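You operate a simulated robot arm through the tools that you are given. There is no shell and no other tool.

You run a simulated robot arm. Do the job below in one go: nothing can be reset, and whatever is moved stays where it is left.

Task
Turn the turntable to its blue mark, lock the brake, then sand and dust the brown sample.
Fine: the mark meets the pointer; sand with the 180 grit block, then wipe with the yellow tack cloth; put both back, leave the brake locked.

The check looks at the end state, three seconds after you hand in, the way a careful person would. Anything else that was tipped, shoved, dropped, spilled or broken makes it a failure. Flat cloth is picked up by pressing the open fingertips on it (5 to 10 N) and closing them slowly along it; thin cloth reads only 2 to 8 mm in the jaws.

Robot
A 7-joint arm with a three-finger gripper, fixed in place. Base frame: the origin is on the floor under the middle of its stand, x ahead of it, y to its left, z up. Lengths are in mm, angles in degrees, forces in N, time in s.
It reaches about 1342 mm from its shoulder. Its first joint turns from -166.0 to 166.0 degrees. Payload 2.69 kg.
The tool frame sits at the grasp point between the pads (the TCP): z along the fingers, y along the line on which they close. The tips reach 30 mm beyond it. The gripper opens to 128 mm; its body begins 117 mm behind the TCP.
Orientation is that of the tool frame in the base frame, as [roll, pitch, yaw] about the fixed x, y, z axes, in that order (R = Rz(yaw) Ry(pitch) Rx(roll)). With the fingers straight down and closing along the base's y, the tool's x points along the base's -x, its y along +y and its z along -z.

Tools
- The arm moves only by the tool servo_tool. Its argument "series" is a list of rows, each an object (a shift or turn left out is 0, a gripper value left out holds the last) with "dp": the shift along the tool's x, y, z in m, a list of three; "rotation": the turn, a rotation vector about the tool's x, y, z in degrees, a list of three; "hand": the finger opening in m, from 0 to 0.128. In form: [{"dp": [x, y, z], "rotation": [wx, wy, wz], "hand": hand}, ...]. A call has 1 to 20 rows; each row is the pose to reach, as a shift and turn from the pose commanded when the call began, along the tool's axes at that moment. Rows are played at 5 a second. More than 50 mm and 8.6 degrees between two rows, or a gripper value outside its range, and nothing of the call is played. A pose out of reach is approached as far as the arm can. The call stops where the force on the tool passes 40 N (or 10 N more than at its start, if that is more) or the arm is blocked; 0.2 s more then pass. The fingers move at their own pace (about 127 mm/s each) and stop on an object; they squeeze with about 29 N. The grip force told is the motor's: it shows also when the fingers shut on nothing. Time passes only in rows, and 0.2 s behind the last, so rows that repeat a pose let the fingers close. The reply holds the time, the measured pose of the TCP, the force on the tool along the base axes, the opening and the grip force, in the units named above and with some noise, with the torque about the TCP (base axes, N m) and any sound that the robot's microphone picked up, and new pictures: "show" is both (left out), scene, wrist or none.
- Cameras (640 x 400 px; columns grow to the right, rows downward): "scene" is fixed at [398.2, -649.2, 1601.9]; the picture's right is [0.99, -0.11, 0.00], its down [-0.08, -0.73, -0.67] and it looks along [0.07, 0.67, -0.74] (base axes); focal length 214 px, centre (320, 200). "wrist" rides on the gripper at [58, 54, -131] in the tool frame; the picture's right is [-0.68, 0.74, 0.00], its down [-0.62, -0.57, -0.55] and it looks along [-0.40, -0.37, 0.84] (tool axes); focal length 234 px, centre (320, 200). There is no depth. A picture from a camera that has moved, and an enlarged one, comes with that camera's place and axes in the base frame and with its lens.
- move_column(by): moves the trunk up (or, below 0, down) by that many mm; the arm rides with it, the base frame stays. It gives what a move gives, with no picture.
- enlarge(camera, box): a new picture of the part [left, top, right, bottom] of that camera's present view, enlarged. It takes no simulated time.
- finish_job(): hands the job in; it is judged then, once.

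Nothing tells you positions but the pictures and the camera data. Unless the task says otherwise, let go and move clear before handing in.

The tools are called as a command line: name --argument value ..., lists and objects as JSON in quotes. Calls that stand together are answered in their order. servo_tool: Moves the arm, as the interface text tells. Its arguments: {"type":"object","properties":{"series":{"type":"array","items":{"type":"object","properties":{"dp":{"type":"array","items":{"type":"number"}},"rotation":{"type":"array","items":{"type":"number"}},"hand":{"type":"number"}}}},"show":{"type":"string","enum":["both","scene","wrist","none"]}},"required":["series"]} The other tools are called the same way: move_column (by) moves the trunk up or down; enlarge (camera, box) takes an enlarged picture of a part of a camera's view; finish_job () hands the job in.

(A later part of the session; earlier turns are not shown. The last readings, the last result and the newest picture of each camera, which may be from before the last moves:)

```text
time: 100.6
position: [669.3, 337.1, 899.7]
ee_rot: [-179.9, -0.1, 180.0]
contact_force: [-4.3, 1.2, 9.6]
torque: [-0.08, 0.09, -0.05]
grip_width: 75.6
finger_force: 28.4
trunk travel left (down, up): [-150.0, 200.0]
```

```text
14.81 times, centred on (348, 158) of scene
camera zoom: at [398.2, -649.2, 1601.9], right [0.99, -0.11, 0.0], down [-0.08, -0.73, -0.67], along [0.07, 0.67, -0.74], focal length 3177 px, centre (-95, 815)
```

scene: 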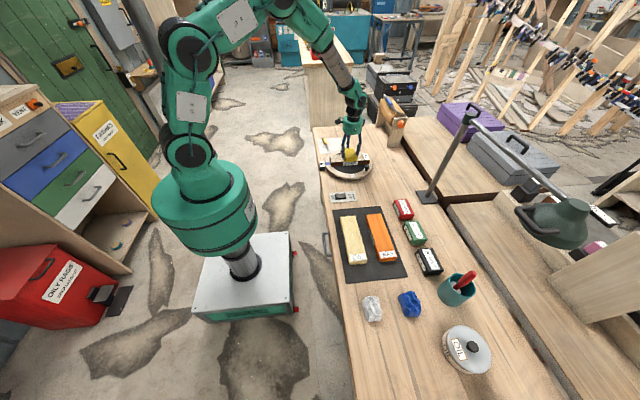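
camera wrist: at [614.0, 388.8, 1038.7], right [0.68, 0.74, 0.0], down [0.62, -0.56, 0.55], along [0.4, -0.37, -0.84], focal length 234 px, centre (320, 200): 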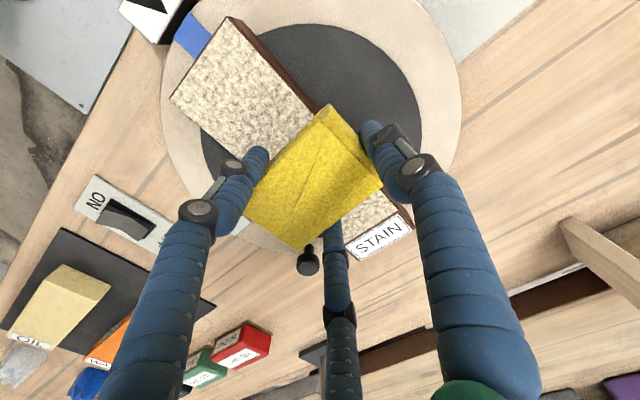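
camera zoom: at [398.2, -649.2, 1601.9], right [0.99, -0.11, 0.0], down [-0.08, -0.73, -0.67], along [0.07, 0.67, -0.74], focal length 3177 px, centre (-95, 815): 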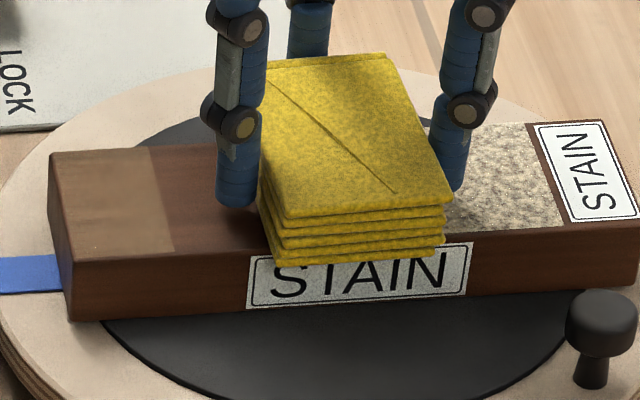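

The wiped middle is dark clean wood, while the leftmost ~50 mm shows a lighter film — it may just need another wipe. I'll continue to the +x end first, then re-wipe the left.

servo_tool --series '[{"dp": [-0.006, 0, 0]}, {"dp": [-0.012, 0, 0]}, {"dp": [-0.018, 0, 0]}, {"dp": [-0.024, 0, 0]}, {"dp": [-0.03, 0, 0]}, {"dp": [-0.036, 0, 0]}]' --show "none"

enlarge --camera "scene" --box '[320, 130, 380, 180]'

```text
time: 102.0
position: [705.3, 335.9, 899.6]
ee_rot: [-179.9, -0.1, 179.9]
contact_force: [-1.1, 0.2, 1.2]
torque: [-0.02, -0.03, -0.01]
grip_width: 75.6
finger_force: 29.3
trunk travel left (down, up): [-150.0, 200.0]
```

```text
8.00 times, centred on (350, 155) of scene
camera zoom: at [398.2, -649.2, 1601.9], right [0.99, -0.11, 0.0], down [-0.08, -0.73, -0.67], along [0.07, 0.67, -0.74], focal length 1716 px, centre (80, 560)
```

zoom: 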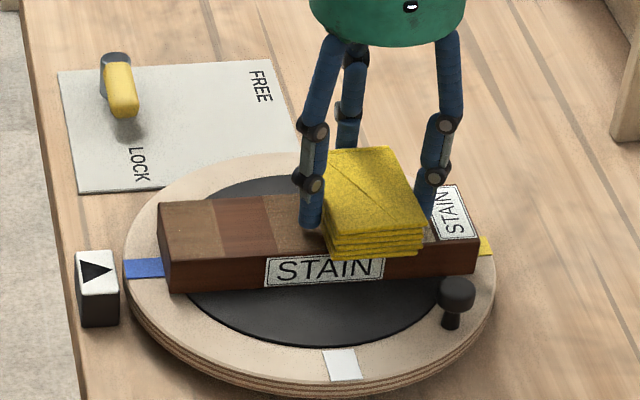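

Five bands are visible (cell 2 darker, cells 1 and 3 lighter). Continuing to the +x end with a bit more pressure, then I'll re-wipe to learn what the lighter tone means.

servo_tool --series '[{"dp": [0, 0, 0.0005]}, {"dp": [-0.006, 0, 0.0005]}, {"dp": [-0.012, 0, 0.0005]}, {"dp": [-0.018, 0, 0.0005]}, {"dp": [-0.024, 0, 0.0005]}, {"dp": [-0.03, 0, 0.0005]}, {"dp": [-0.036, 0, 0.0005]}, {"dp": [-0.042, 0, 0.0005]}]' --show "none"

enlarge --camera "scene" --box '[320, 130, 380, 180]'

```text
time: 103.8
position: [747.5, 335.9, 899.1]
ee_rot: [-179.9, 0.0, 180.0]
contact_force: [-5.5, -0.1, 11.1]
torque: [-0.18, 0.16, -0.1]
grip_width: 75.3
finger_force: 29.4
trunk travel left (down, up): [-150.0, 200.0]
```

```text
8.00 times, centred on (350, 155) of scene
camera zoom: at [398.2, -649.2, 1601.9], right [0.99, -0.11, 0.0], down [-0.08, -0.73, -0.67], along [0.07, 0.67, -0.74], focal length 1716 px, centre (80, 560)
```

zoom: 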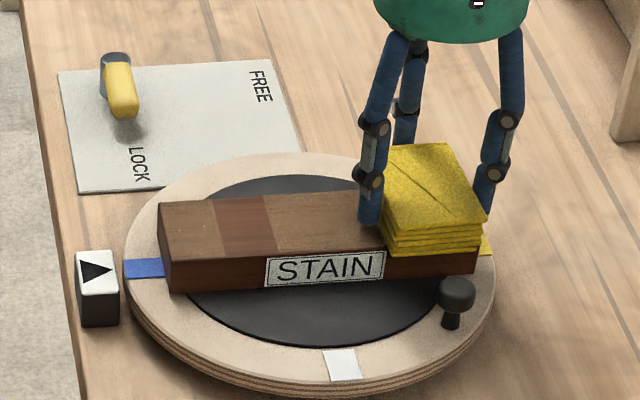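

enlarge --camera "scene" --box '[330, 148, 368, 170]'

enlarge --camera "wrist" --box '[100, 0, 420, 220]'

```text
16.00 times, centred on (349, 159) of scene
camera zoom: at [398.2, -649.2, 1601.9], right [0.99, -0.11, 0.0], down [-0.08, -0.73, -0.67], along [0.07, 0.67, -0.74], focal length 3432 px, centre (-144, 856)
```

zoom: 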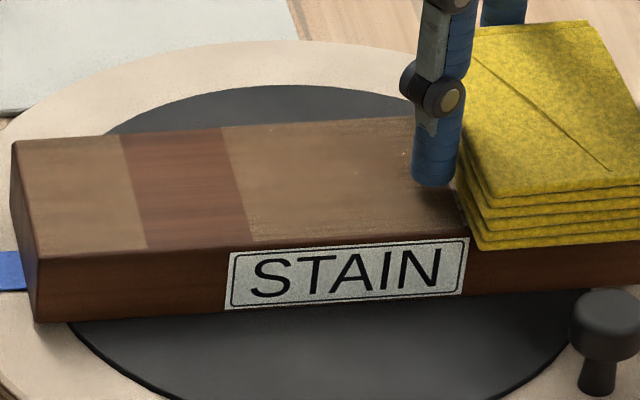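

```text
1.82 times, centred on (260, 110) of wrist
camera zoom: at [689.4, 388.9, 1031.2], right [0.68, 0.74, 0.0], down [0.62, -0.56, 0.55], along [0.4, -0.37, -0.84], focal length 426 px, centre (429, 364)
```

zoom: 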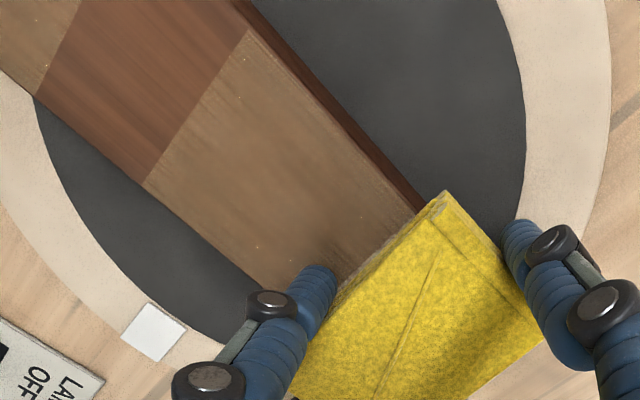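

Clear now: the darker band is properly sanded bare grain, while the lighter bands still carry the old dull finish with specks — they need more real sanding. I'll put the cloth back first, then re-sand with slightly firmer, repeated strokes.

servo_tool --series '[{"dp": [0, 0, -0.03]}, {"dp": [0, 0, -0.06]}, {"dp": [0, 0, -0.06]}]' --show "none"

enlarge --camera "scene" --box '[320, 140, 380, 180]'

servo_tool --series '[{"dp": [-0.01938, -0.03608, 0]}, {"dp": [-0.03877, -0.07217, 0]}, {"dp": [-0.05815, -0.10825, 0]}, {"dp": [-0.07753, -0.14433, 0]}, {"dp": [-0.09692, -0.18042, 0]}, {"dp": [-0.1163, -0.2165, 0]}, {"dp": [-0.1163, -0.2165, 0]}, {"dp": [-0.1163, -0.2165, 0.04]}, {"dp": [-0.1163, -0.2165, 0.08]}, {"dp": [-0.1163, -0.2165, 0.105]}, {"dp": [-0.1163, -0.2165, 0.116]}, {"dp": [-0.1163, -0.2165, 0.116]}]' --show "both"

enlarge --camera "scene" --box '[370, 160, 450, 220]'

```text
time: 104.6
position: [746.7, 335.5, 958.9]
ee_rot: [-179.9, -0.1, 180.0]
contact_force: [0.0, -0.1, -0.2]
torque: [0.03, -0.05, 0.02]
grip_width: 75.6
finger_force: 28.9
trunk travel left (down, up): [-150.0, 200.0]
```

```text
10.00 times, centred on (350, 160) of scene
camera zoom: at [398.2, -649.2, 1601.9], right [0.99, -0.11, 0.0], down [-0.08, -0.73, -0.67], along [0.07, 0.67, -0.74], focal length 2145 px, centre (20, 600)
```

zoom: 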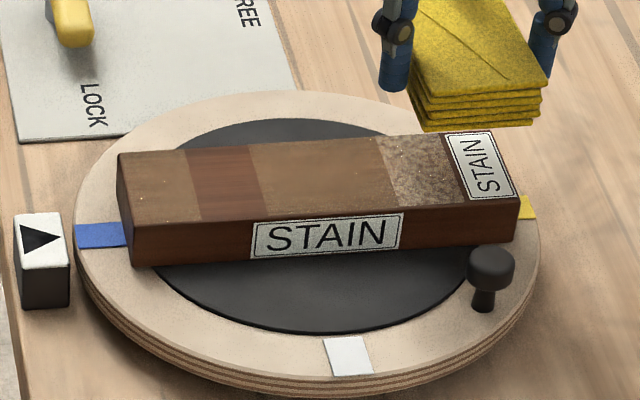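

```text
time: 107.2
position: [865.3, 118.3, 843.0]
ee_rot: [-179.8, -0.1, 180.0]
contact_force: [0.5, -0.5, 0.2]
torque: [-0.02, 0.0, 0.0]
grip_width: 75.4
finger_force: 28.8
trunk travel left (down, up): [-150.0, 200.0]
camera wrist: at [805.7, 172.1, 974.9], right [0.68, 0.74, 0.0], down [0.62, -0.56, 0.55], along [0.4, -0.37, -0.84], focal length 234 px, centre (320, 200)
```

scene: 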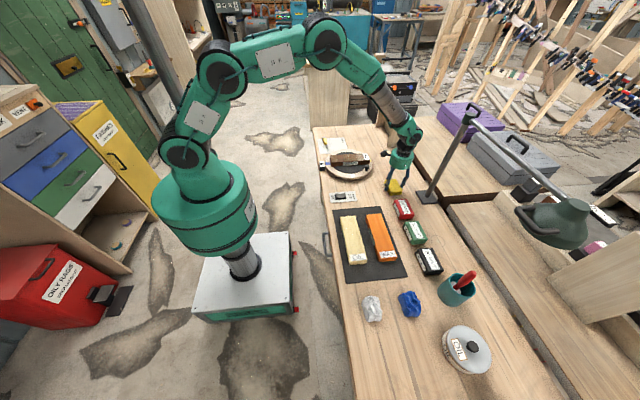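
wrist: 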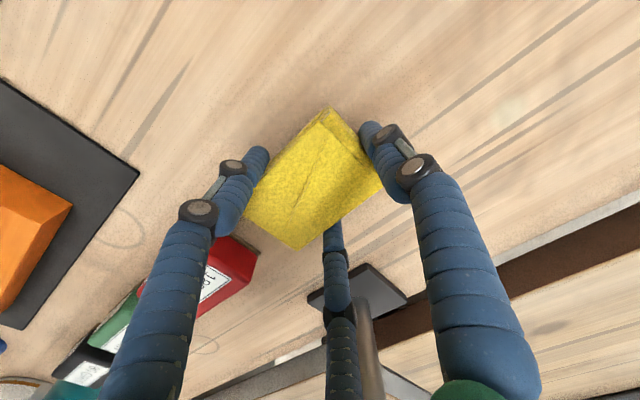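

```text
6.67 times, centred on (410, 190) of scene
camera zoom: at [398.2, -649.2, 1601.9], right [0.99, -0.11, 0.0], down [-0.08, -0.73, -0.67], along [0.07, 0.67, -0.74], focal length 1430 px, centre (-280, 267)
```

zoom: 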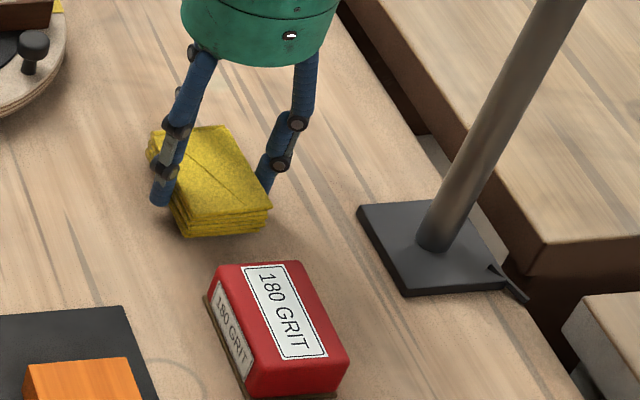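

servo_tool --series '[{"dp": [0, 0, 0.004]}, {"dp": [0, 0, 0.007]}, {"dp": [0, 0, 0.0076]}, {"dp": [0, 0, 0.0076]}]' --show "none"

servo_tool --series '[{"dp": [0, 0, 0.0006]}, {"dp": [0, 0, 0.0006]}]' --show "none"

```text
time: 108.2
position: [864.9, 118.1, 836.6]
ee_rot: [-179.9, -0.2, -180.0]
contact_force: [0.1, 0.6, -0.7]
torque: [0.06, -0.02, 0.02]
grip_width: 75.3
finger_force: 29.2
trunk travel left (down, up): [-150.0, 200.0]
```

```text
time: 108.8
position: [864.2, 119.7, 834.7]
ee_rot: [-179.9, -0.1, 180.0]
contact_force: [-0.8, 0.6, -0.4]
torque: [0.02, 0.05, 0.01]
grip_width: 75.5
finger_force: 28.4
trunk travel left (down, up): [-150.0, 200.0]
```

servo_tool --series '[{"dp": [0, 0, 0.0006]}, {"dp": [0, 0, 0.0006]}]' --show "none"

servo_tool --series '[{"dp": [0, 0, 0.0006]}, {"dp": [0, 0, 0.0006]}]' --show "none"

```text
time: 109.4
position: [864.3, 118.7, 834.6]
ee_rot: [-180.0, 0.0, -180.0]
contact_force: [-1.3, 0.2, 1.8]
torque: [0.03, -0.03, 0.02]
grip_width: 75.4
finger_force: 29.0
trunk travel left (down, up): [-150.0, 200.0]
```

```text
time: 110.0
position: [863.8, 118.6, 835.0]
ee_rot: [-180.0, 0.0, -180.0]
contact_force: [0.0, 0.5, 4.4]
torque: [-0.02, 0.02, 0.01]
grip_width: 75.4
finger_force: 28.5
trunk travel left (down, up): [-150.0, 200.0]
```

The cloth is resting on the bench. Releasing and rising.

servo_tool --series '[{"hand": 0.08}, {"hand": 0.09}, {"hand": 0.105}, {"hand": 0.128}, {"hand": 0.128}, {"dp": [0, 0, -0.03]}, {"dp": [0, 0, -0.07]}, {"dp": [0, 0, -0.11]}, {"dp": [0, 0, -0.12]}]' --show "both"

enlarge --camera "scene" --box '[370, 170, 450, 220]'

```text
time: 112.0
position: [863.6, 118.9, 954.3]
ee_rot: [-180.0, -0.1, 180.0]
contact_force: [-0.5, 0.0, 0.0]
torque: [-0.04, -0.05, 0.0]
grip_width: 128.0
finger_force: 0.0
trunk travel left (down, up): [-150.0, 200.0]
camera wrist: at [805.8, 172.5, 1086.5], right [0.68, 0.74, 0.0], down [0.62, -0.56, 0.55], along [0.4, -0.37, -0.84], focal length 234 px, centre (320, 200)
```

scene: 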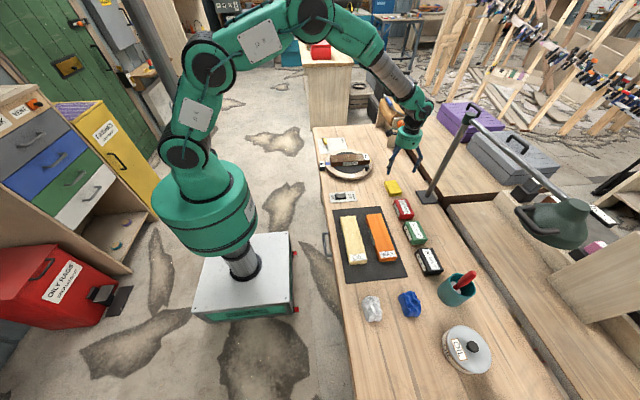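
wrist: 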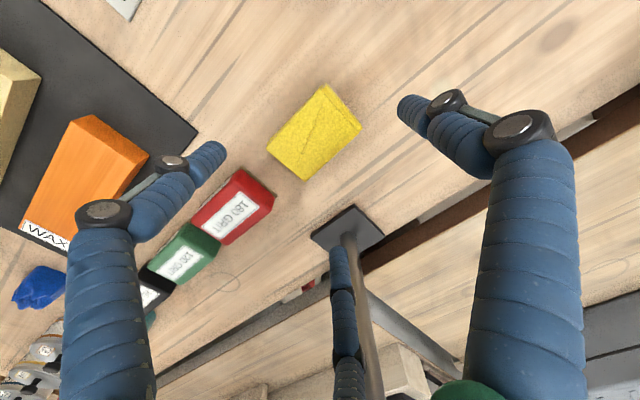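

```text
8.00 times, centred on (410, 195) of scene
camera zoom: at [398.2, -649.2, 1601.9], right [0.99, -0.11, 0.0], down [-0.08, -0.73, -0.67], along [0.07, 0.67, -0.74], focal length 1716 px, centre (-400, 240)
```

zoom: 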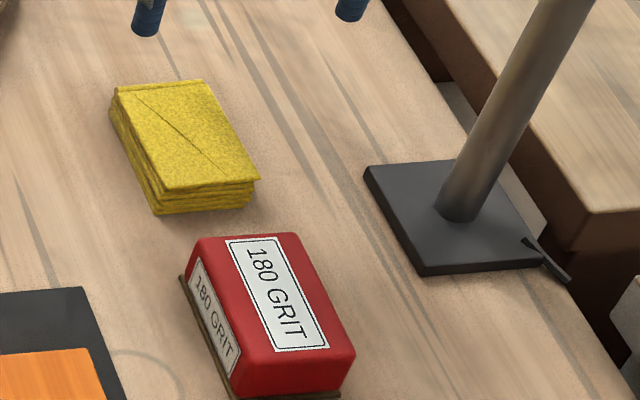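

Cloth is back on its spot within ~2 mm. Now re-grasping the red block at the pose where I released it.

servo_tool --series '[{"dp": [0.0004, -0.04, 0]}, {"dp": [0.0008, -0.08, 0]}, {"dp": [0.0012, -0.12, 0]}, {"dp": [0.0013, -0.1497, 0]}, {"dp": [0.0013, -0.1497, 0]}, {"dp": [0.0013, -0.1497, 0.04]}, {"dp": [0.0013, -0.1497, 0.08]}, {"dp": [0.0013, -0.1497, 0.105]}, {"dp": [0.0013, -0.1497, 0.1148]}, {"dp": [0.0013, -0.1497, 0.1148]}]' --show "both"

servo_tool --series '[{"hand": 0.11}, {"hand": 0.1}, {"hand": 0.092}, {"hand": 0.086}, {"hand": 0.082}, {"hand": 0.078}, {"hand": 0.072}, {"hand": 0.066}, {"hand": 0.06}, {"hand": 0.06}]' --show "wrist"

```text
time: 114.2
position: [863.7, -29.8, 838.1]
ee_rot: [-179.9, -0.1, -179.9]
contact_force: [-1.4, 0.6, -0.1]
torque: [-0.03, 0.01, -0.01]
grip_width: 127.7
finger_force: 0.1
trunk travel left (down, up): [-150.0, 200.0]
camera wrist: at [805.0, 23.3, 970.3], right [0.68, 0.74, 0.0], down [0.62, -0.56, 0.55], along [0.4, -0.37, -0.84], focal length 234 px, centre (320, 200)
```

scene: 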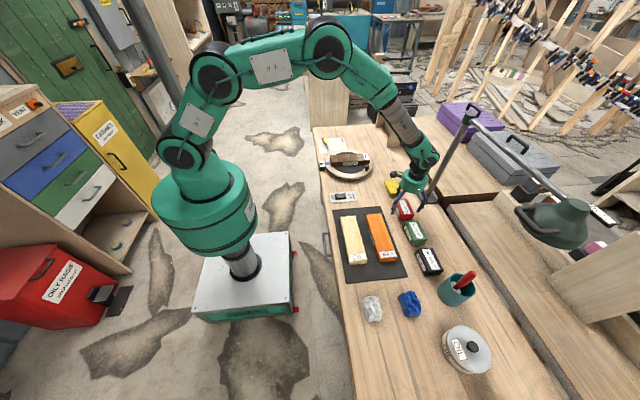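
wrist: 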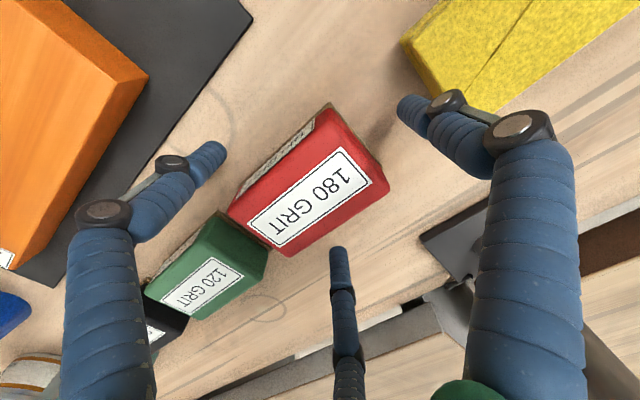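

```text
time: 116.4
position: [863.7, -29.6, 838.2]
ee_rot: [-179.9, -0.1, 180.0]
contact_force: [1.3, -2.5, 1.8]
torque: [-0.13, -0.02, 0.03]
grip_width: 76.3
finger_force: 12.4
trunk travel left (down, up): [-150.0, 200.0]
camera wrist: at [804.9, 23.1, 970.6], right [0.68, 0.74, 0.0], down [0.62, -0.56, 0.55], along [0.4, -0.37, -0.84], focal length 234 px, centre (320, 200)
```

wrist: 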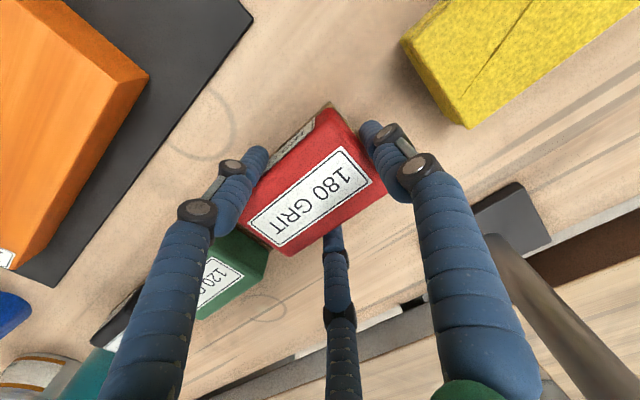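

servo_tool --series '[{"hand": 0.055}, {"dp": [0, 0, -0.005]}, {"dp": [0, 0, -0.03]}, {"dp": [0, 0, -0.07]}, {"dp": [0, 0, -0.11]}, {"dp": [0, 0, -0.125]}, {"dp": [0.0174, 0.0365, -0.125]}, {"dp": [0.0348, 0.073, -0.125]}, {"dp": [0.0522, 0.1095, -0.125]}, {"dp": [0.0696, 0.146, -0.125]}, {"dp": [0.087, 0.1825, -0.125]}, {"dp": [0.1044, 0.219, -0.125]}, {"dp": [0.1218, 0.2555, -0.125]}, {"dp": [0.1392, 0.292, -0.125]}, {"dp": [0.1566, 0.3285, -0.125]}, {"dp": [0.174, 0.365, -0.125]}, {"dp": [0.174, 0.365, -0.1]}, {"dp": [0.174, 0.365, -0.08]}, {"dp": [0.174, 0.365, -0.0715]}, {"dp": [0.174, 0.365, -0.0715]}]' --show "both"

enlarge --camera "scene" --box '[320, 130, 380, 180]'

```text
time: 120.6
position: [689.2, 335.0, 911.1]
ee_rot: [-179.8, -0.1, -180.0]
contact_force: [0.0, 0.8, -1.2]
torque: [0.0, 0.01, 0.0]
grip_width: 76.3
finger_force: 15.9
trunk travel left (down, up): [-150.0, 200.0]
camera wrist: at [630.6, 388.0, 1042.1], right [0.68, 0.74, 0.0], down [0.62, -0.56, 0.55], along [0.4, -0.37, -0.84], focal length 234 px, centre (320, 200)
```

scene: 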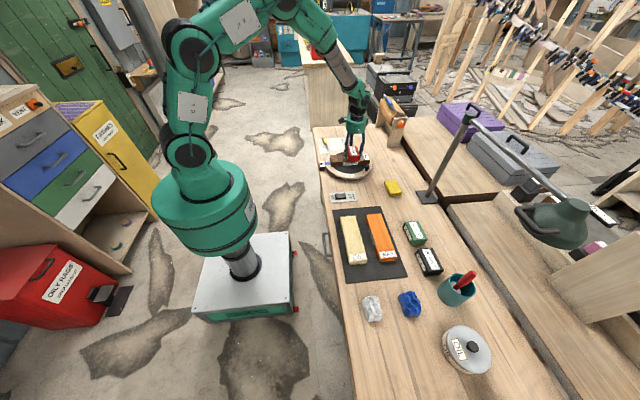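
wrist: 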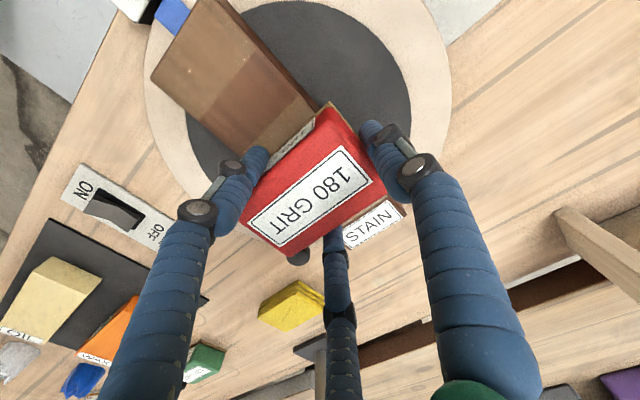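

```text
8.00 times, centred on (350, 155) of scene
camera zoom: at [398.2, -649.2, 1601.9], right [0.99, -0.11, 0.0], down [-0.08, -0.73, -0.67], along [0.07, 0.67, -0.74], focal length 1716 px, centre (80, 560)
```

zoom: 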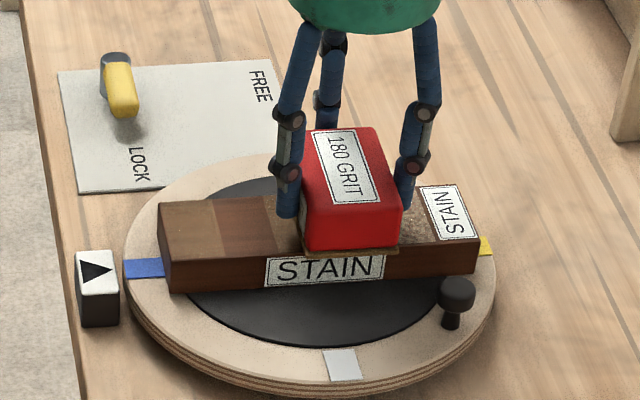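

servo_tool --series '[{"dp": [0, 0, 0.003], "hand": 0.03}, {"dp": [0, 0, 0.005]}, {"dp": [0, 0, 0.005]}]' --show "none"

servo_tool --series '[{"dp": [0, 0, 0.0006]}, {"dp": [0, 0, 0.0006]}]' --show "none"

servo_tool --series '[{"dp": [0, 0, 0.0005]}, {"dp": [0, 0, 0.0005]}]' --show "none"

```text
time: 121.4
position: [688.2, 335.3, 905.3]
ee_rot: [180.0, -0.1, 180.0]
contact_force: [0.1, 0.4, -1.7]
torque: [0.03, 0.01, 0.0]
grip_width: 75.6
finger_force: 29.0
trunk travel left (down, up): [-150.0, 200.0]
```

```text
time: 122.0
position: [689.5, 334.9, 903.6]
ee_rot: [-180.0, -0.1, 179.9]
contact_force: [0.2, 0.8, -2.4]
torque: [0.02, -0.01, 0.0]
grip_width: 75.8
finger_force: 29.0
trunk travel left (down, up): [-150.0, 200.0]
```

```text
time: 122.6
position: [689.5, 334.4, 904.5]
ee_rot: [-179.9, 0.0, -180.0]
contact_force: [-0.7, 1.0, -0.3]
torque: [0.03, -0.08, 0.03]
grip_width: 76.0
finger_force: 28.9
trunk travel left (down, up): [-150.0, 200.0]
```

servo_tool --series '[{"dp": [0, 0, 0.0004]}, {"dp": [0, 0, 0.0004]}]' --show "none"

servo_tool --series '[{"dp": [0.005, 0, 0]}, {"dp": [0.01, 0, 0]}, {"dp": [0.015, 0, 0]}, {"dp": [0.02, 0, 0]}]' --show "none"

enlarge --camera "scene" --box '[320, 130, 380, 180]'

```text
time: 123.2
position: [689.3, 333.7, 903.9]
ee_rot: [-179.9, -0.1, 180.0]
contact_force: [-1.1, -2.0, 2.1]
torque: [0.03, -0.04, 0.01]
grip_width: 75.8
finger_force: 28.8
trunk travel left (down, up): [-150.0, 200.0]
```

```text
time: 124.2
position: [667.4, 335.4, 903.9]
ee_rot: [-179.9, 0.0, -180.0]
contact_force: [-1.2, 0.5, -1.0]
torque: [0.07, -0.02, 0.03]
grip_width: 75.8
finger_force: 29.3
trunk travel left (down, up): [-150.0, 200.0]
```

```text
8.00 times, centred on (350, 155) of scene
camera zoom: at [398.2, -649.2, 1601.9], right [0.99, -0.11, 0.0], down [-0.08, -0.73, -0.67], along [0.07, 0.67, -0.74], focal length 1716 px, centre (80, 560)
```

zoom: 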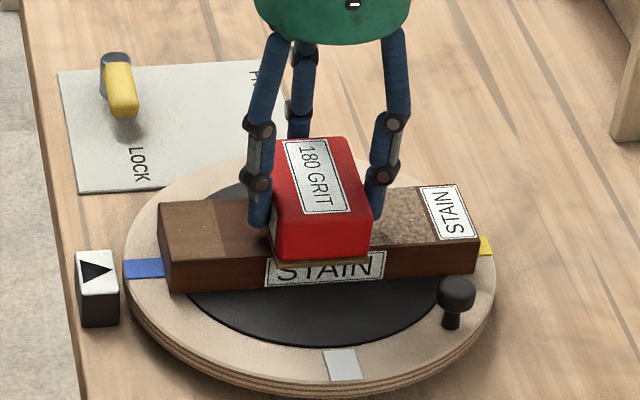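

Contact eased during the stroke; adding half a millimetre for about 6 N, then stroking again.

servo_tool --series '[{"dp": [0, 0, 0.0005]}, {"dp": [0.005, 0, 0.0005]}, {"dp": [0.01, 0, 0.0005]}, {"dp": [0.015, 0, 0.0005]}]' --show "none"

servo_tool --series '[{"dp": [-0.005, 0, 0]}, {"dp": [-0.01, 0, 0]}, {"dp": [-0.015, 0, 0]}, {"dp": [-0.02, 0, 0]}]' --show "none"

enlarge --camera "scene" --box '[320, 130, 380, 180]'

```text
time: 125.2
position: [655.6, 334.7, 903.3]
ee_rot: [-179.9, 0.0, -180.0]
contact_force: [3.9, -0.6, 7.4]
torque: [-0.09, -0.2, 0.05]
grip_width: 75.8
finger_force: 29.1
trunk travel left (down, up): [-150.0, 200.0]
```

```text
time: 126.2
position: [674.0, 334.0, 903.4]
ee_rot: [-179.9, -0.1, -180.0]
contact_force: [-7.0, 1.9, 16.0]
torque: [-0.3, 0.33, -0.06]
grip_width: 76.1
finger_force: 29.0
trunk travel left (down, up): [-150.0, 200.0]
```

```text
8.00 times, centred on (350, 155) of scene
camera zoom: at [398.2, -649.2, 1601.9], right [0.99, -0.11, 0.0], down [-0.08, -0.73, -0.67], along [0.07, 0.67, -0.74], focal length 1716 px, centre (80, 560)
```

zoom: 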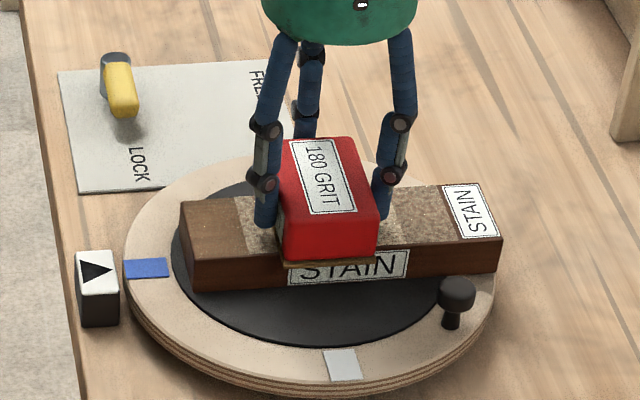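

The reversal raised the pressure to ~17 N and the sample shifted +16 mm. Dragging it back now, aiming also to remove the earlier small offset.

servo_tool --series '[{"dp": [0.005, 0, 0]}, {"dp": [0.01, 0, 0]}, {"dp": [0.015, 0, 0]}, {"dp": [0.02, 0, 0]}, {"dp": [0.02, 0, 0]}]' --show "none"

enlarge --camera "scene" --box '[320, 130, 380, 180]'

```text
time: 127.4
position: [653.2, 334.3, 903.5]
ee_rot: [-180.0, -0.1, -179.9]
contact_force: [7.4, 0.5, 12.0]
torque: [-0.21, -0.28, 0.05]
grip_width: 76.1
finger_force: 28.8
trunk travel left (down, up): [-150.0, 200.0]
```

```text
8.00 times, centred on (350, 155) of scene
camera zoom: at [398.2, -649.2, 1601.9], right [0.99, -0.11, 0.0], down [-0.08, -0.73, -0.67], along [0.07, 0.67, -0.74], focal length 1716 px, centre (80, 560)
```

zoom: 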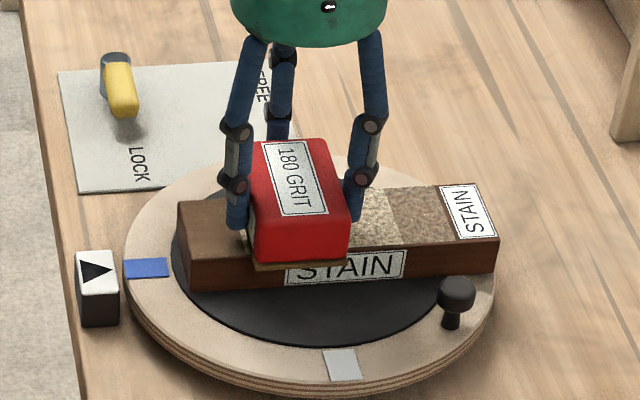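

This time the block slid over the sample instead. To move the sample back I need firmer pressure: pressing to ~22 N and dragging −x about 17 mm.

servo_tool --series '[{"dp": [0, 0, 0.0005]}, {"dp": [0, 0, 0.001]}, {"dp": [0, 0, 0.001]}]' --show "none"

servo_tool --series '[{"dp": [0.003, 0, 0]}, {"dp": [0.006, 0, 0]}, {"dp": [0.009, 0, 0]}, {"dp": [0.012, 0, 0]}]' --show "none"

enlarge --camera "scene" --box '[320, 130, 380, 180]'

```text
time: 128.2
position: [653.6, 335.6, 903.1]
ee_rot: [180.0, 0.0, -179.9]
contact_force: [2.2, -4.7, 22.8]
torque: [-0.56, -0.07, -0.06]
grip_width: 75.8
finger_force: 28.5
trunk travel left (down, up): [-150.0, 200.0]
```

```text
time: 129.2
position: [641.9, 334.5, 904.0]
ee_rot: [-179.9, -0.1, 180.0]
contact_force: [8.1, -1.5, 23.5]
torque: [-0.4, -0.53, 0.08]
grip_width: 76.0
finger_force: 29.3
trunk travel left (down, up): [-150.0, 200.0]
```

```text
8.00 times, centred on (350, 155) of scene
camera zoom: at [398.2, -649.2, 1601.9], right [0.99, -0.11, 0.0], down [-0.08, -0.73, -0.67], along [0.07, 0.67, -0.74], focal length 1716 px, centre (80, 560)
```

zoom: 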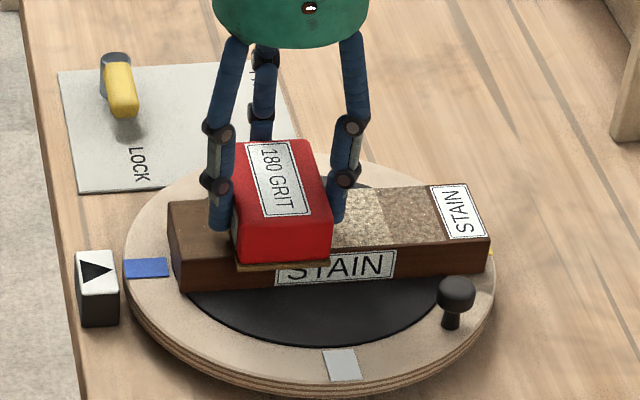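

servo_tool --series '[{"dp": [0.003, 0, 0.0002]}, {"dp": [0.006, 0, 0.0002]}, {"dp": [0.009, 0, 0.0002]}, {"dp": [0.012, 0, 0.0002]}]' --show "none"

enlarge --camera "scene" --box '[320, 130, 380, 180]'

```text
time: 130.2
position: [628.9, 334.2, 902.5]
ee_rot: [-179.9, 0.0, 179.9]
contact_force: [10.4, 1.7, 24.5]
torque: [-0.35, -0.55, 0.12]
grip_width: 75.9
finger_force: 29.3
trunk travel left (down, up): [-150.0, 200.0]
```

```text
8.00 times, centred on (350, 155) of scene
camera zoom: at [398.2, -649.2, 1601.9], right [0.99, -0.11, 0.0], down [-0.08, -0.73, -0.67], along [0.07, 0.67, -0.74], focal length 1716 px, centre (80, 560)
```

zoom: 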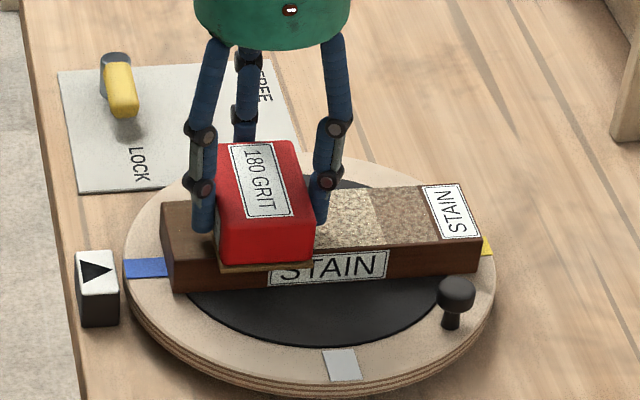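

servo_tool --series '[{"dp": [0.003, 0, 0.0002]}, {"dp": [0.006, 0, 0.0002]}, {"dp": [0.009, 0, 0.0002]}]' --show "none"

enlarge --camera "scene" --box '[320, 130, 380, 180]'

```text
time: 131.0
position: [621.9, 333.7, 903.0]
ee_rot: [179.9, 0.1, 179.9]
contact_force: [17.5, -1.9, 27.1]
torque: [-0.73, -0.55, 0.24]
grip_width: 76.0
finger_force: 28.9
trunk travel left (down, up): [-150.0, 200.0]
```

```text
8.00 times, centred on (350, 155) of scene
camera zoom: at [398.2, -649.2, 1601.9], right [0.99, -0.11, 0.0], down [-0.08, -0.73, -0.67], along [0.07, 0.67, -0.74], focal length 1716 px, centre (80, 560)
```

zoom: 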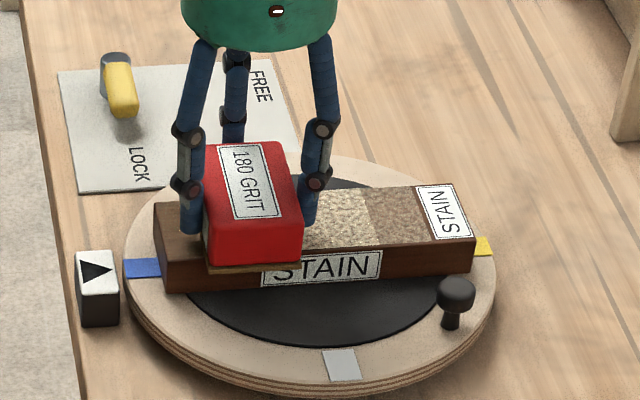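

The sample is back at its original position. Now relieving the pressure to about 5–6 N and sanding slowly (10 mm/s) over the −x end.

servo_tool --series '[{"dp": [0, 0, -0.001]}, {"dp": [0, 0, -0.0018]}, {"dp": [0, 0, -0.0018]}, {"dp": [0, 0, -0.0018]}]' --show "none"

servo_tool --series '[{"dp": [0, 0, 0]}, {"dp": [0, 0, 0]}]' --show "none"

```text
time: 132.0
position: [620.0, 334.8, 903.4]
ee_rot: [-179.8, -0.1, -180.0]
contact_force: [5.4, 3.0, 11.6]
torque: [-0.17, -0.45, 0.11]
grip_width: 75.8
finger_force: 28.8
trunk travel left (down, up): [-150.0, 200.0]
```

```text
time: 132.6
position: [619.0, 334.9, 902.4]
ee_rot: [-179.7, -0.2, -180.0]
contact_force: [-1.0, 0.5, 5.1]
torque: [-0.14, -0.07, -0.01]
grip_width: 76.1
finger_force: 28.5
trunk travel left (down, up): [-150.0, 200.0]
```

servo_tool --series '[{"dp": [0.0025, 0, 0]}, {"dp": [0.005, 0, 0]}, {"dp": [0.0075, 0, 0]}, {"dp": [0.01, 0, 0]}, {"dp": [0.0125, 0, 0]}, {"dp": [0.015, 0, 0]}, {"dp": [0.0175, 0, 0]}, {"dp": [0.02, 0, 0]}, {"dp": [0.0225, 0, 0]}, {"dp": [0.025, 0, 0]}, {"dp": [0.0275, 0, 0]}, {"dp": [0.03, 0, 0]}]' --show "none"

enlarge --camera "scene" --box '[320, 130, 380, 180]'

```text
time: 135.2
position: [590.2, 334.3, 903.5]
ee_rot: [-179.8, -0.2, -179.9]
contact_force: [0.3, 0.7, -2.1]
torque: [0.03, -0.01, 0.03]
grip_width: 75.8
finger_force: 28.6
trunk travel left (down, up): [-150.0, 200.0]
```

```text
8.00 times, centred on (350, 155) of scene
camera zoom: at [398.2, -649.2, 1601.9], right [0.99, -0.11, 0.0], down [-0.08, -0.73, -0.67], along [0.07, 0.67, -0.74], focal length 1716 px, centre (80, 560)
```

zoom: 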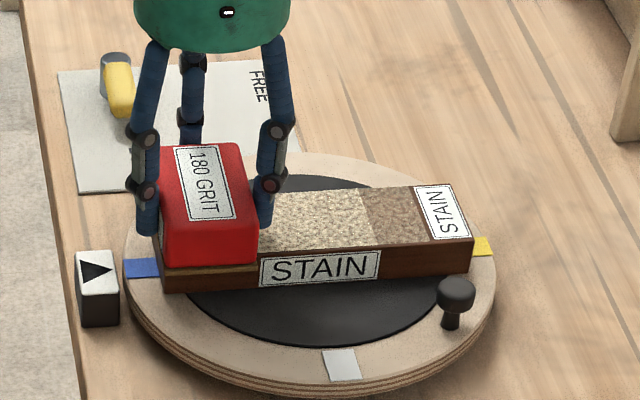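

servo_tool --series '[{"dp": [0, 0, 0.0004]}, {"dp": [0, 0, 0.0006]}, {"dp": [0, 0, 0.0006]}]' --show "none"

servo_tool --series '[{"dp": [-0.0025, 0, 0]}, {"dp": [-0.005, 0, 0]}, {"dp": [-0.0075, 0, 0]}, {"dp": [-0.01, 0, 0]}, {"dp": [-0.0125, 0, 0]}, {"dp": [-0.015, 0, 0]}, {"dp": [-0.0175, 0, 0]}, {"dp": [-0.02, 0, 0]}]' --show "none"

enlarge --camera "scene" --box '[320, 130, 380, 180]'

```text
time: 136.0
position: [590.9, 334.8, 905.2]
ee_rot: [-179.9, -0.1, -180.0]
contact_force: [-0.4, 0.6, -1.1]
torque: [0.0, 0.03, -0.01]
grip_width: 75.8
finger_force: 28.9
trunk travel left (down, up): [-150.0, 200.0]
```

```text
time: 137.8
position: [611.0, 334.9, 903.8]
ee_rot: [-179.9, -0.1, 180.0]
contact_force: [0.1, 0.6, -1.8]
torque: [-0.01, -0.01, 0.02]
grip_width: 75.8
finger_force: 28.9
trunk travel left (down, up): [-150.0, 200.0]
```

```text
8.00 times, centred on (350, 155) of scene
camera zoom: at [398.2, -649.2, 1601.9], right [0.99, -0.11, 0.0], down [-0.08, -0.73, -0.67], along [0.07, 0.67, -0.74], focal length 1716 px, centre (80, 560)
```

zoom: 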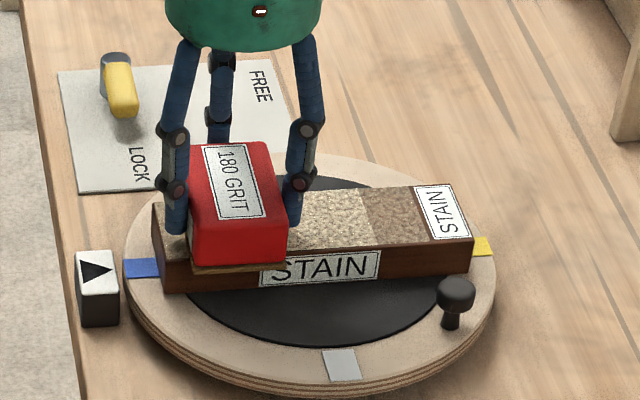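

servo_tool --series '[{"dp": [0, 0, 0.0004]}, {"dp": [0, 0, 0.0006]}, {"dp": [0, 0, 0.0006]}]' --show "none"

servo_tool --series '[{"dp": [0, 0, 0.0004]}, {"dp": [0, 0, 0.0004]}]' --show "none"

```text
time: 138.6
position: [611.0, 335.0, 903.8]
ee_rot: [-179.8, 0.0, 180.0]
contact_force: [-1.4, 0.0, -0.2]
torque: [0.01, -0.02, -0.02]
grip_width: 75.6
finger_force: 28.9
trunk travel left (down, up): [-150.0, 200.0]
```

```text
time: 139.2
position: [611.4, 334.6, 902.7]
ee_rot: [-179.9, -0.1, -179.9]
contact_force: [-1.6, 0.5, 4.7]
torque: [-0.09, 0.03, 0.01]
grip_width: 75.9
finger_force: 28.6
trunk travel left (down, up): [-150.0, 200.0]
```

About 6 N. A short back-and-forth series over the −x end.

servo_tool --series '[{"dp": [0.004, 0, 0]}, {"dp": [0.008, 0, 0]}, {"dp": [0.012, 0, 0]}, {"dp": [0.016, 0, 0]}, {"dp": [0.02, 0, 0.0001]}]' --show "none"

servo_tool --series '[{"dp": [-0.004, 0, 0]}, {"dp": [-0.008, 0, 0]}, {"dp": [-0.012, 0, 0]}, {"dp": [-0.016, 0, 0]}]' --show "none"

enlarge --camera "scene" --box '[320, 130, 380, 180]'

```text
time: 140.4
position: [591.5, 334.9, 903.3]
ee_rot: [-179.8, 0.0, 179.9]
contact_force: [6.6, 0.6, 11.4]
torque: [-0.17, -0.36, 0.08]
grip_width: 75.6
finger_force: 29.3
trunk travel left (down, up): [-150.0, 200.0]
```

```text
time: 141.4
position: [606.7, 334.2, 903.0]
ee_rot: [-179.8, 0.0, -179.9]
contact_force: [-9.2, -0.2, 15.4]
torque: [-0.32, 0.28, -0.08]
grip_width: 75.6
finger_force: 28.8
trunk travel left (down, up): [-150.0, 200.0]
```

```text
8.00 times, centred on (350, 155) of scene
camera zoom: at [398.2, -649.2, 1601.9], right [0.99, -0.11, 0.0], down [-0.08, -0.73, -0.67], along [0.07, 0.67, -0.74], focal length 1716 px, centre (80, 560)
```

zoom: 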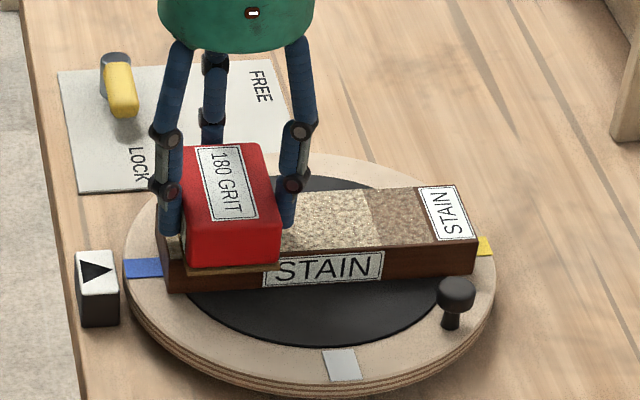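

Pressure climbs while moving, so I'll start strokes from a lighter static contact. Raising slightly and stroking −x.

servo_tool --series '[{"dp": [0, 0, -0.0008]}, {"dp": [0, 0, -0.0008]}, {"dp": [0.004, 0, -0.0008]}, {"dp": [0.008, 0, -0.0008]}, {"dp": [0.012, 0, -0.0008]}, {"dp": [0.016, 0, -0.0008]}]' --show "none"

servo_tool --series '[{"dp": [-0.004, 0, -0.0002]}, {"dp": [-0.008, 0, -0.0002]}, {"dp": [-0.012, 0, -0.0002]}, {"dp": [-0.016, 0, -0.0002]}, {"dp": [-0.02, 0, -0.0002]}]' --show "none"

enlarge --camera "scene" --box '[320, 130, 380, 180]'

```text
time: 142.8
position: [591.1, 334.9, 903.1]
ee_rot: [-179.9, -0.2, -179.9]
contact_force: [0.7, 0.4, 1.3]
torque: [0.02, -0.06, 0.03]
grip_width: 76.0
finger_force: 29.2
trunk travel left (down, up): [-150.0, 200.0]
```

```text
time: 144.0
position: [612.0, 334.0, 904.0]
ee_rot: [-179.9, -0.1, -179.9]
contact_force: [-0.4, -0.4, -1.5]
torque: [0.02, -0.04, 0.03]
grip_width: 75.8
finger_force: 29.5
trunk travel left (down, up): [-150.0, 200.0]
```

```text
8.00 times, centred on (350, 155) of scene
camera zoom: at [398.2, -649.2, 1601.9], right [0.99, -0.11, 0.0], down [-0.08, -0.73, -0.67], along [0.07, 0.67, -0.74], focal length 1716 px, centre (80, 560)
```

zoom: 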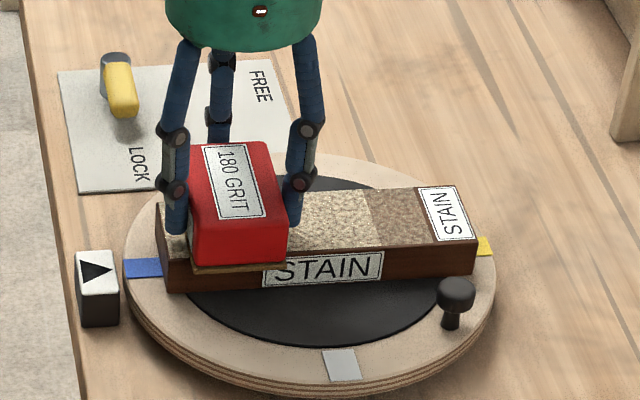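

servo_tool --series '[{"dp": [0, 0, 0.0004]}, {"dp": [0.004, 0, 0.0004]}, {"dp": [0.008, 0, 0.0004]}, {"dp": [0.012, 0, 0.0004]}, {"dp": [0.016, 0, 0.0004]}, {"dp": [0.02, 0, 0.0004]}, {"dp": [0.022, 0, 0.0004]}]' --show "none"

servo_tool --series '[{"dp": [-0.004, 0, 0]}, {"dp": [-0.008, 0, 0]}, {"dp": [-0.012, 0, 0]}, {"dp": [-0.016, 0, 0]}, {"dp": [-0.02, 0, 0]}, {"dp": [-0.024, 0, 0]}]' --show "none"

enlarge --camera "scene" --box '[320, 130, 380, 180]'

```text
time: 145.6
position: [588.9, 334.6, 902.5]
ee_rot: [-179.9, -0.2, 180.0]
contact_force: [-0.4, -0.3, -0.2]
torque: [0.06, -0.07, -0.04]
grip_width: 75.6
finger_force: 29.2
trunk travel left (down, up): [-150.0, 200.0]
```

```text
time: 147.0
position: [614.0, 335.0, 902.7]
ee_rot: [-179.9, -0.1, 180.0]
contact_force: [-1.4, 0.2, 0.4]
torque: [-0.03, -0.01, -0.02]
grip_width: 75.5
finger_force: 28.9
trunk travel left (down, up): [-150.0, 200.0]
```

```text
8.00 times, centred on (350, 155) of scene
camera zoom: at [398.2, -649.2, 1601.9], right [0.99, -0.11, 0.0], down [-0.08, -0.73, -0.67], along [0.07, 0.67, -0.74], focal length 1716 px, centre (80, 560)
```

zoom: 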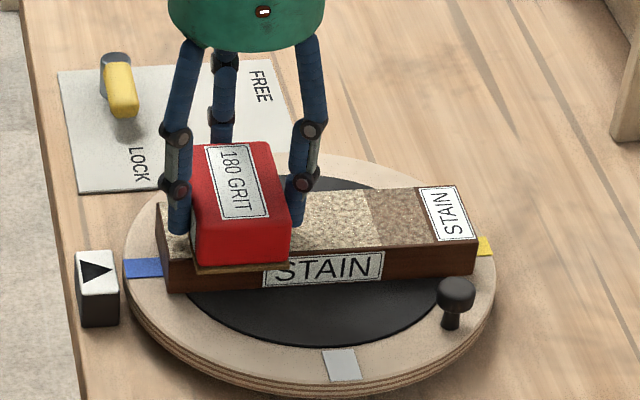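

servo_tool --series '[{"dp": [0, 0, 0.0003]}, {"dp": [0.004, 0, 0.0003]}, {"dp": [0.008, 0, 0.0003]}, {"dp": [0.012, 0, 0.0003]}, {"dp": [0.016, 0, 0.0003]}, {"dp": [0.02, 0, 0.0003]}, {"dp": [0.024, 0, 0.0003]}]' --show "none"

servo_tool --series '[{"dp": [-0.004, 0, 0]}, {"dp": [-0.008, 0, 0]}, {"dp": [-0.012, 0, 0]}, {"dp": [-0.016, 0, 0]}, {"dp": [-0.02, 0, 0]}, {"dp": [-0.024, 0, 0]}]' --show "none"

enlarge --camera "scene" --box '[320, 130, 380, 180]'

```text
time: 148.6
position: [589.6, 335.3, 902.1]
ee_rot: [-179.8, 0.0, 179.9]
contact_force: [2.0, -0.2, 1.4]
torque: [-0.02, -0.19, 0.03]
grip_width: 75.7
finger_force: 28.4
trunk travel left (down, up): [-150.0, 200.0]
```

```text
time: 150.0
position: [613.1, 333.7, 902.0]
ee_rot: [-179.8, -0.2, 180.0]
contact_force: [-3.5, 0.0, 2.4]
torque: [-0.11, 0.07, -0.06]
grip_width: 75.6
finger_force: 28.9
trunk travel left (down, up): [-150.0, 200.0]
```

```text
8.00 times, centred on (350, 155) of scene
camera zoom: at [398.2, -649.2, 1601.9], right [0.99, -0.11, 0.0], down [-0.08, -0.73, -0.67], along [0.07, 0.67, -0.74], focal length 1716 px, centre (80, 560)
```

zoom: 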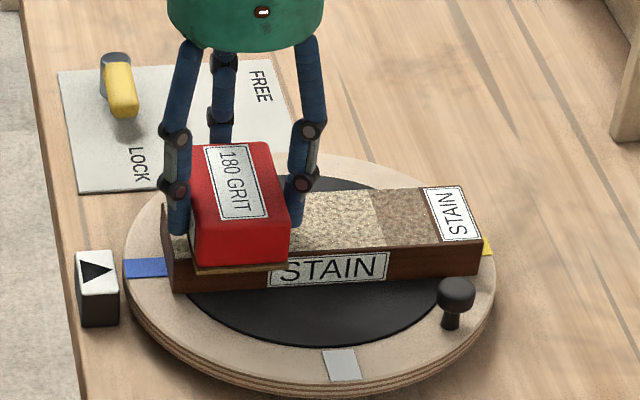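

+x strokes tend to carry the sample along, so from now on I'll sand with −x strokes only, lifting on the return. Moving to the +x end.

servo_tool --series '[{"dp": [0, 0, -0.006]}, {"dp": [-0.03, 0, -0.008]}, {"dp": [-0.065, 0, -0.008]}, {"dp": [-0.1, 0, -0.008]}, {"dp": [-0.135, 0, -0.008]}, {"dp": [-0.137, 0, -0.004]}, {"dp": [-0.137, 0, -0.002]}, {"dp": [-0.137, 0, -0.001]}, {"dp": [-0.137, 0, -0.001]}]' --show "none"

servo_tool --series '[{"dp": [0, 0, 0.0005]}, {"dp": [0, 0, 0.001]}, {"dp": [0, 0, 0.001]}]' --show "none"

enlarge --camera "scene" --box '[320, 130, 380, 180]'

```text
time: 152.0
position: [749.8, 335.4, 903.9]
ee_rot: [-179.9, -0.2, -180.0]
contact_force: [0.3, 0.3, -2.1]
torque: [0.02, -0.02, 0.01]
grip_width: 75.9
finger_force: 28.7
trunk travel left (down, up): [-150.0, 200.0]
```

```text
time: 152.8
position: [750.9, 335.6, 902.8]
ee_rot: [-179.9, -0.2, -180.0]
contact_force: [-2.8, 1.0, 3.8]
torque: [-0.05, 0.1, -0.03]
grip_width: 75.6
finger_force: 28.9
trunk travel left (down, up): [-150.0, 200.0]
```

```text
8.00 times, centred on (350, 155) of scene
camera zoom: at [398.2, -649.2, 1601.9], right [0.99, -0.11, 0.0], down [-0.08, -0.73, -0.67], along [0.07, 0.67, -0.74], focal length 1716 px, centre (80, 560)
```

zoom: 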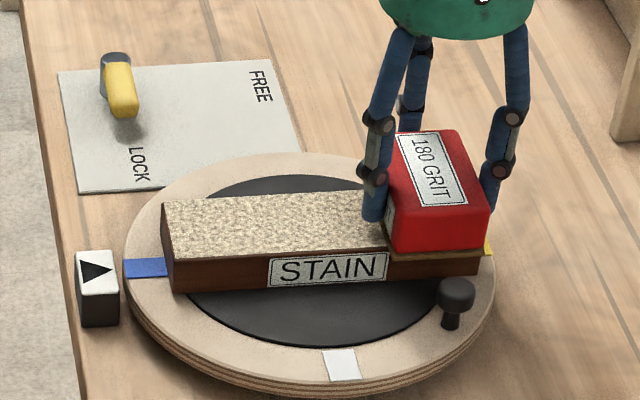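

Contact ~5 N at the +x end. Stroking −x.

servo_tool --series '[{"dp": [0.004, 0, 0]}, {"dp": [0.008, 0, 0]}, {"dp": [0.012, 0, 0]}, {"dp": [0.016, 0, 0]}, {"dp": [0.02, 0, 0]}, {"dp": [0.024, 0, 0]}, {"dp": [0.028, 0, 0]}, {"dp": [0.032, 0, 0]}]' --show "none"

enlarge --camera "scene" --box '[320, 130, 380, 180]'

```text
time: 154.6
position: [718.7, 336.8, 903.2]
ee_rot: [-179.8, -0.1, 180.0]
contact_force: [5.2, -0.8, 6.7]
torque: [-0.14, -0.18, 0.07]
grip_width: 75.7
finger_force: 28.8
trunk travel left (down, up): [-150.0, 200.0]
```

```text
8.00 times, centred on (350, 155) of scene
camera zoom: at [398.2, -649.2, 1601.9], right [0.99, -0.11, 0.0], down [-0.08, -0.73, -0.67], along [0.07, 0.67, -0.74], focal length 1716 px, centre (80, 560)
```

zoom: 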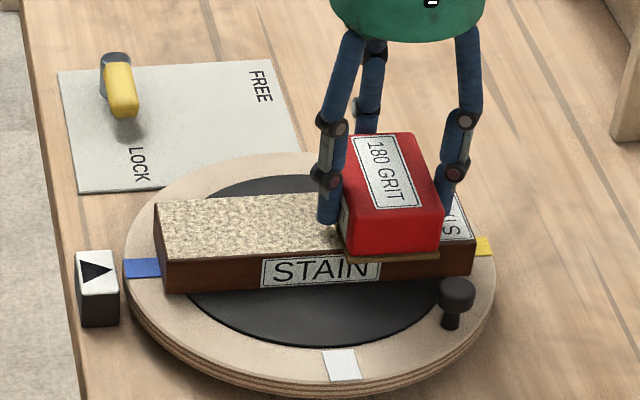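

That stroke also returned the sample to its original position. Lightening by 0.3 mm and continuing −x.

servo_tool --series '[{"dp": [0, 0, -0.0004]}, {"dp": [0.004, 0, -0.0004]}, {"dp": [0.008, 0, -0.0004]}, {"dp": [0.012, 0, -0.0004]}, {"dp": [0.016, 0, -0.0004]}, {"dp": [0.02, 0, -0.0004]}, {"dp": [0.024, 0, -0.0004]}, {"dp": [0.028, 0, -0.0004]}]' --show "none"

enlarge --camera "scene" --box '[320, 130, 380, 180]'

```text
time: 156.4
position: [689.4, 333.9, 901.3]
ee_rot: [-179.9, -0.1, 180.0]
contact_force: [1.4, -1.0, 1.3]
torque: [-0.02, -0.14, 0.03]
grip_width: 75.7
finger_force: 29.5
trunk travel left (down, up): [-150.0, 200.0]
```

```text
8.00 times, centred on (350, 155) of scene
camera zoom: at [398.2, -649.2, 1601.9], right [0.99, -0.11, 0.0], down [-0.08, -0.73, -0.67], along [0.07, 0.67, -0.74], focal length 1716 px, centre (80, 560)
```

zoom: 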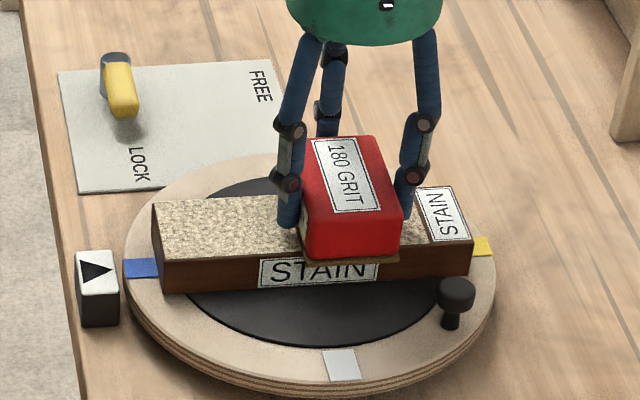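

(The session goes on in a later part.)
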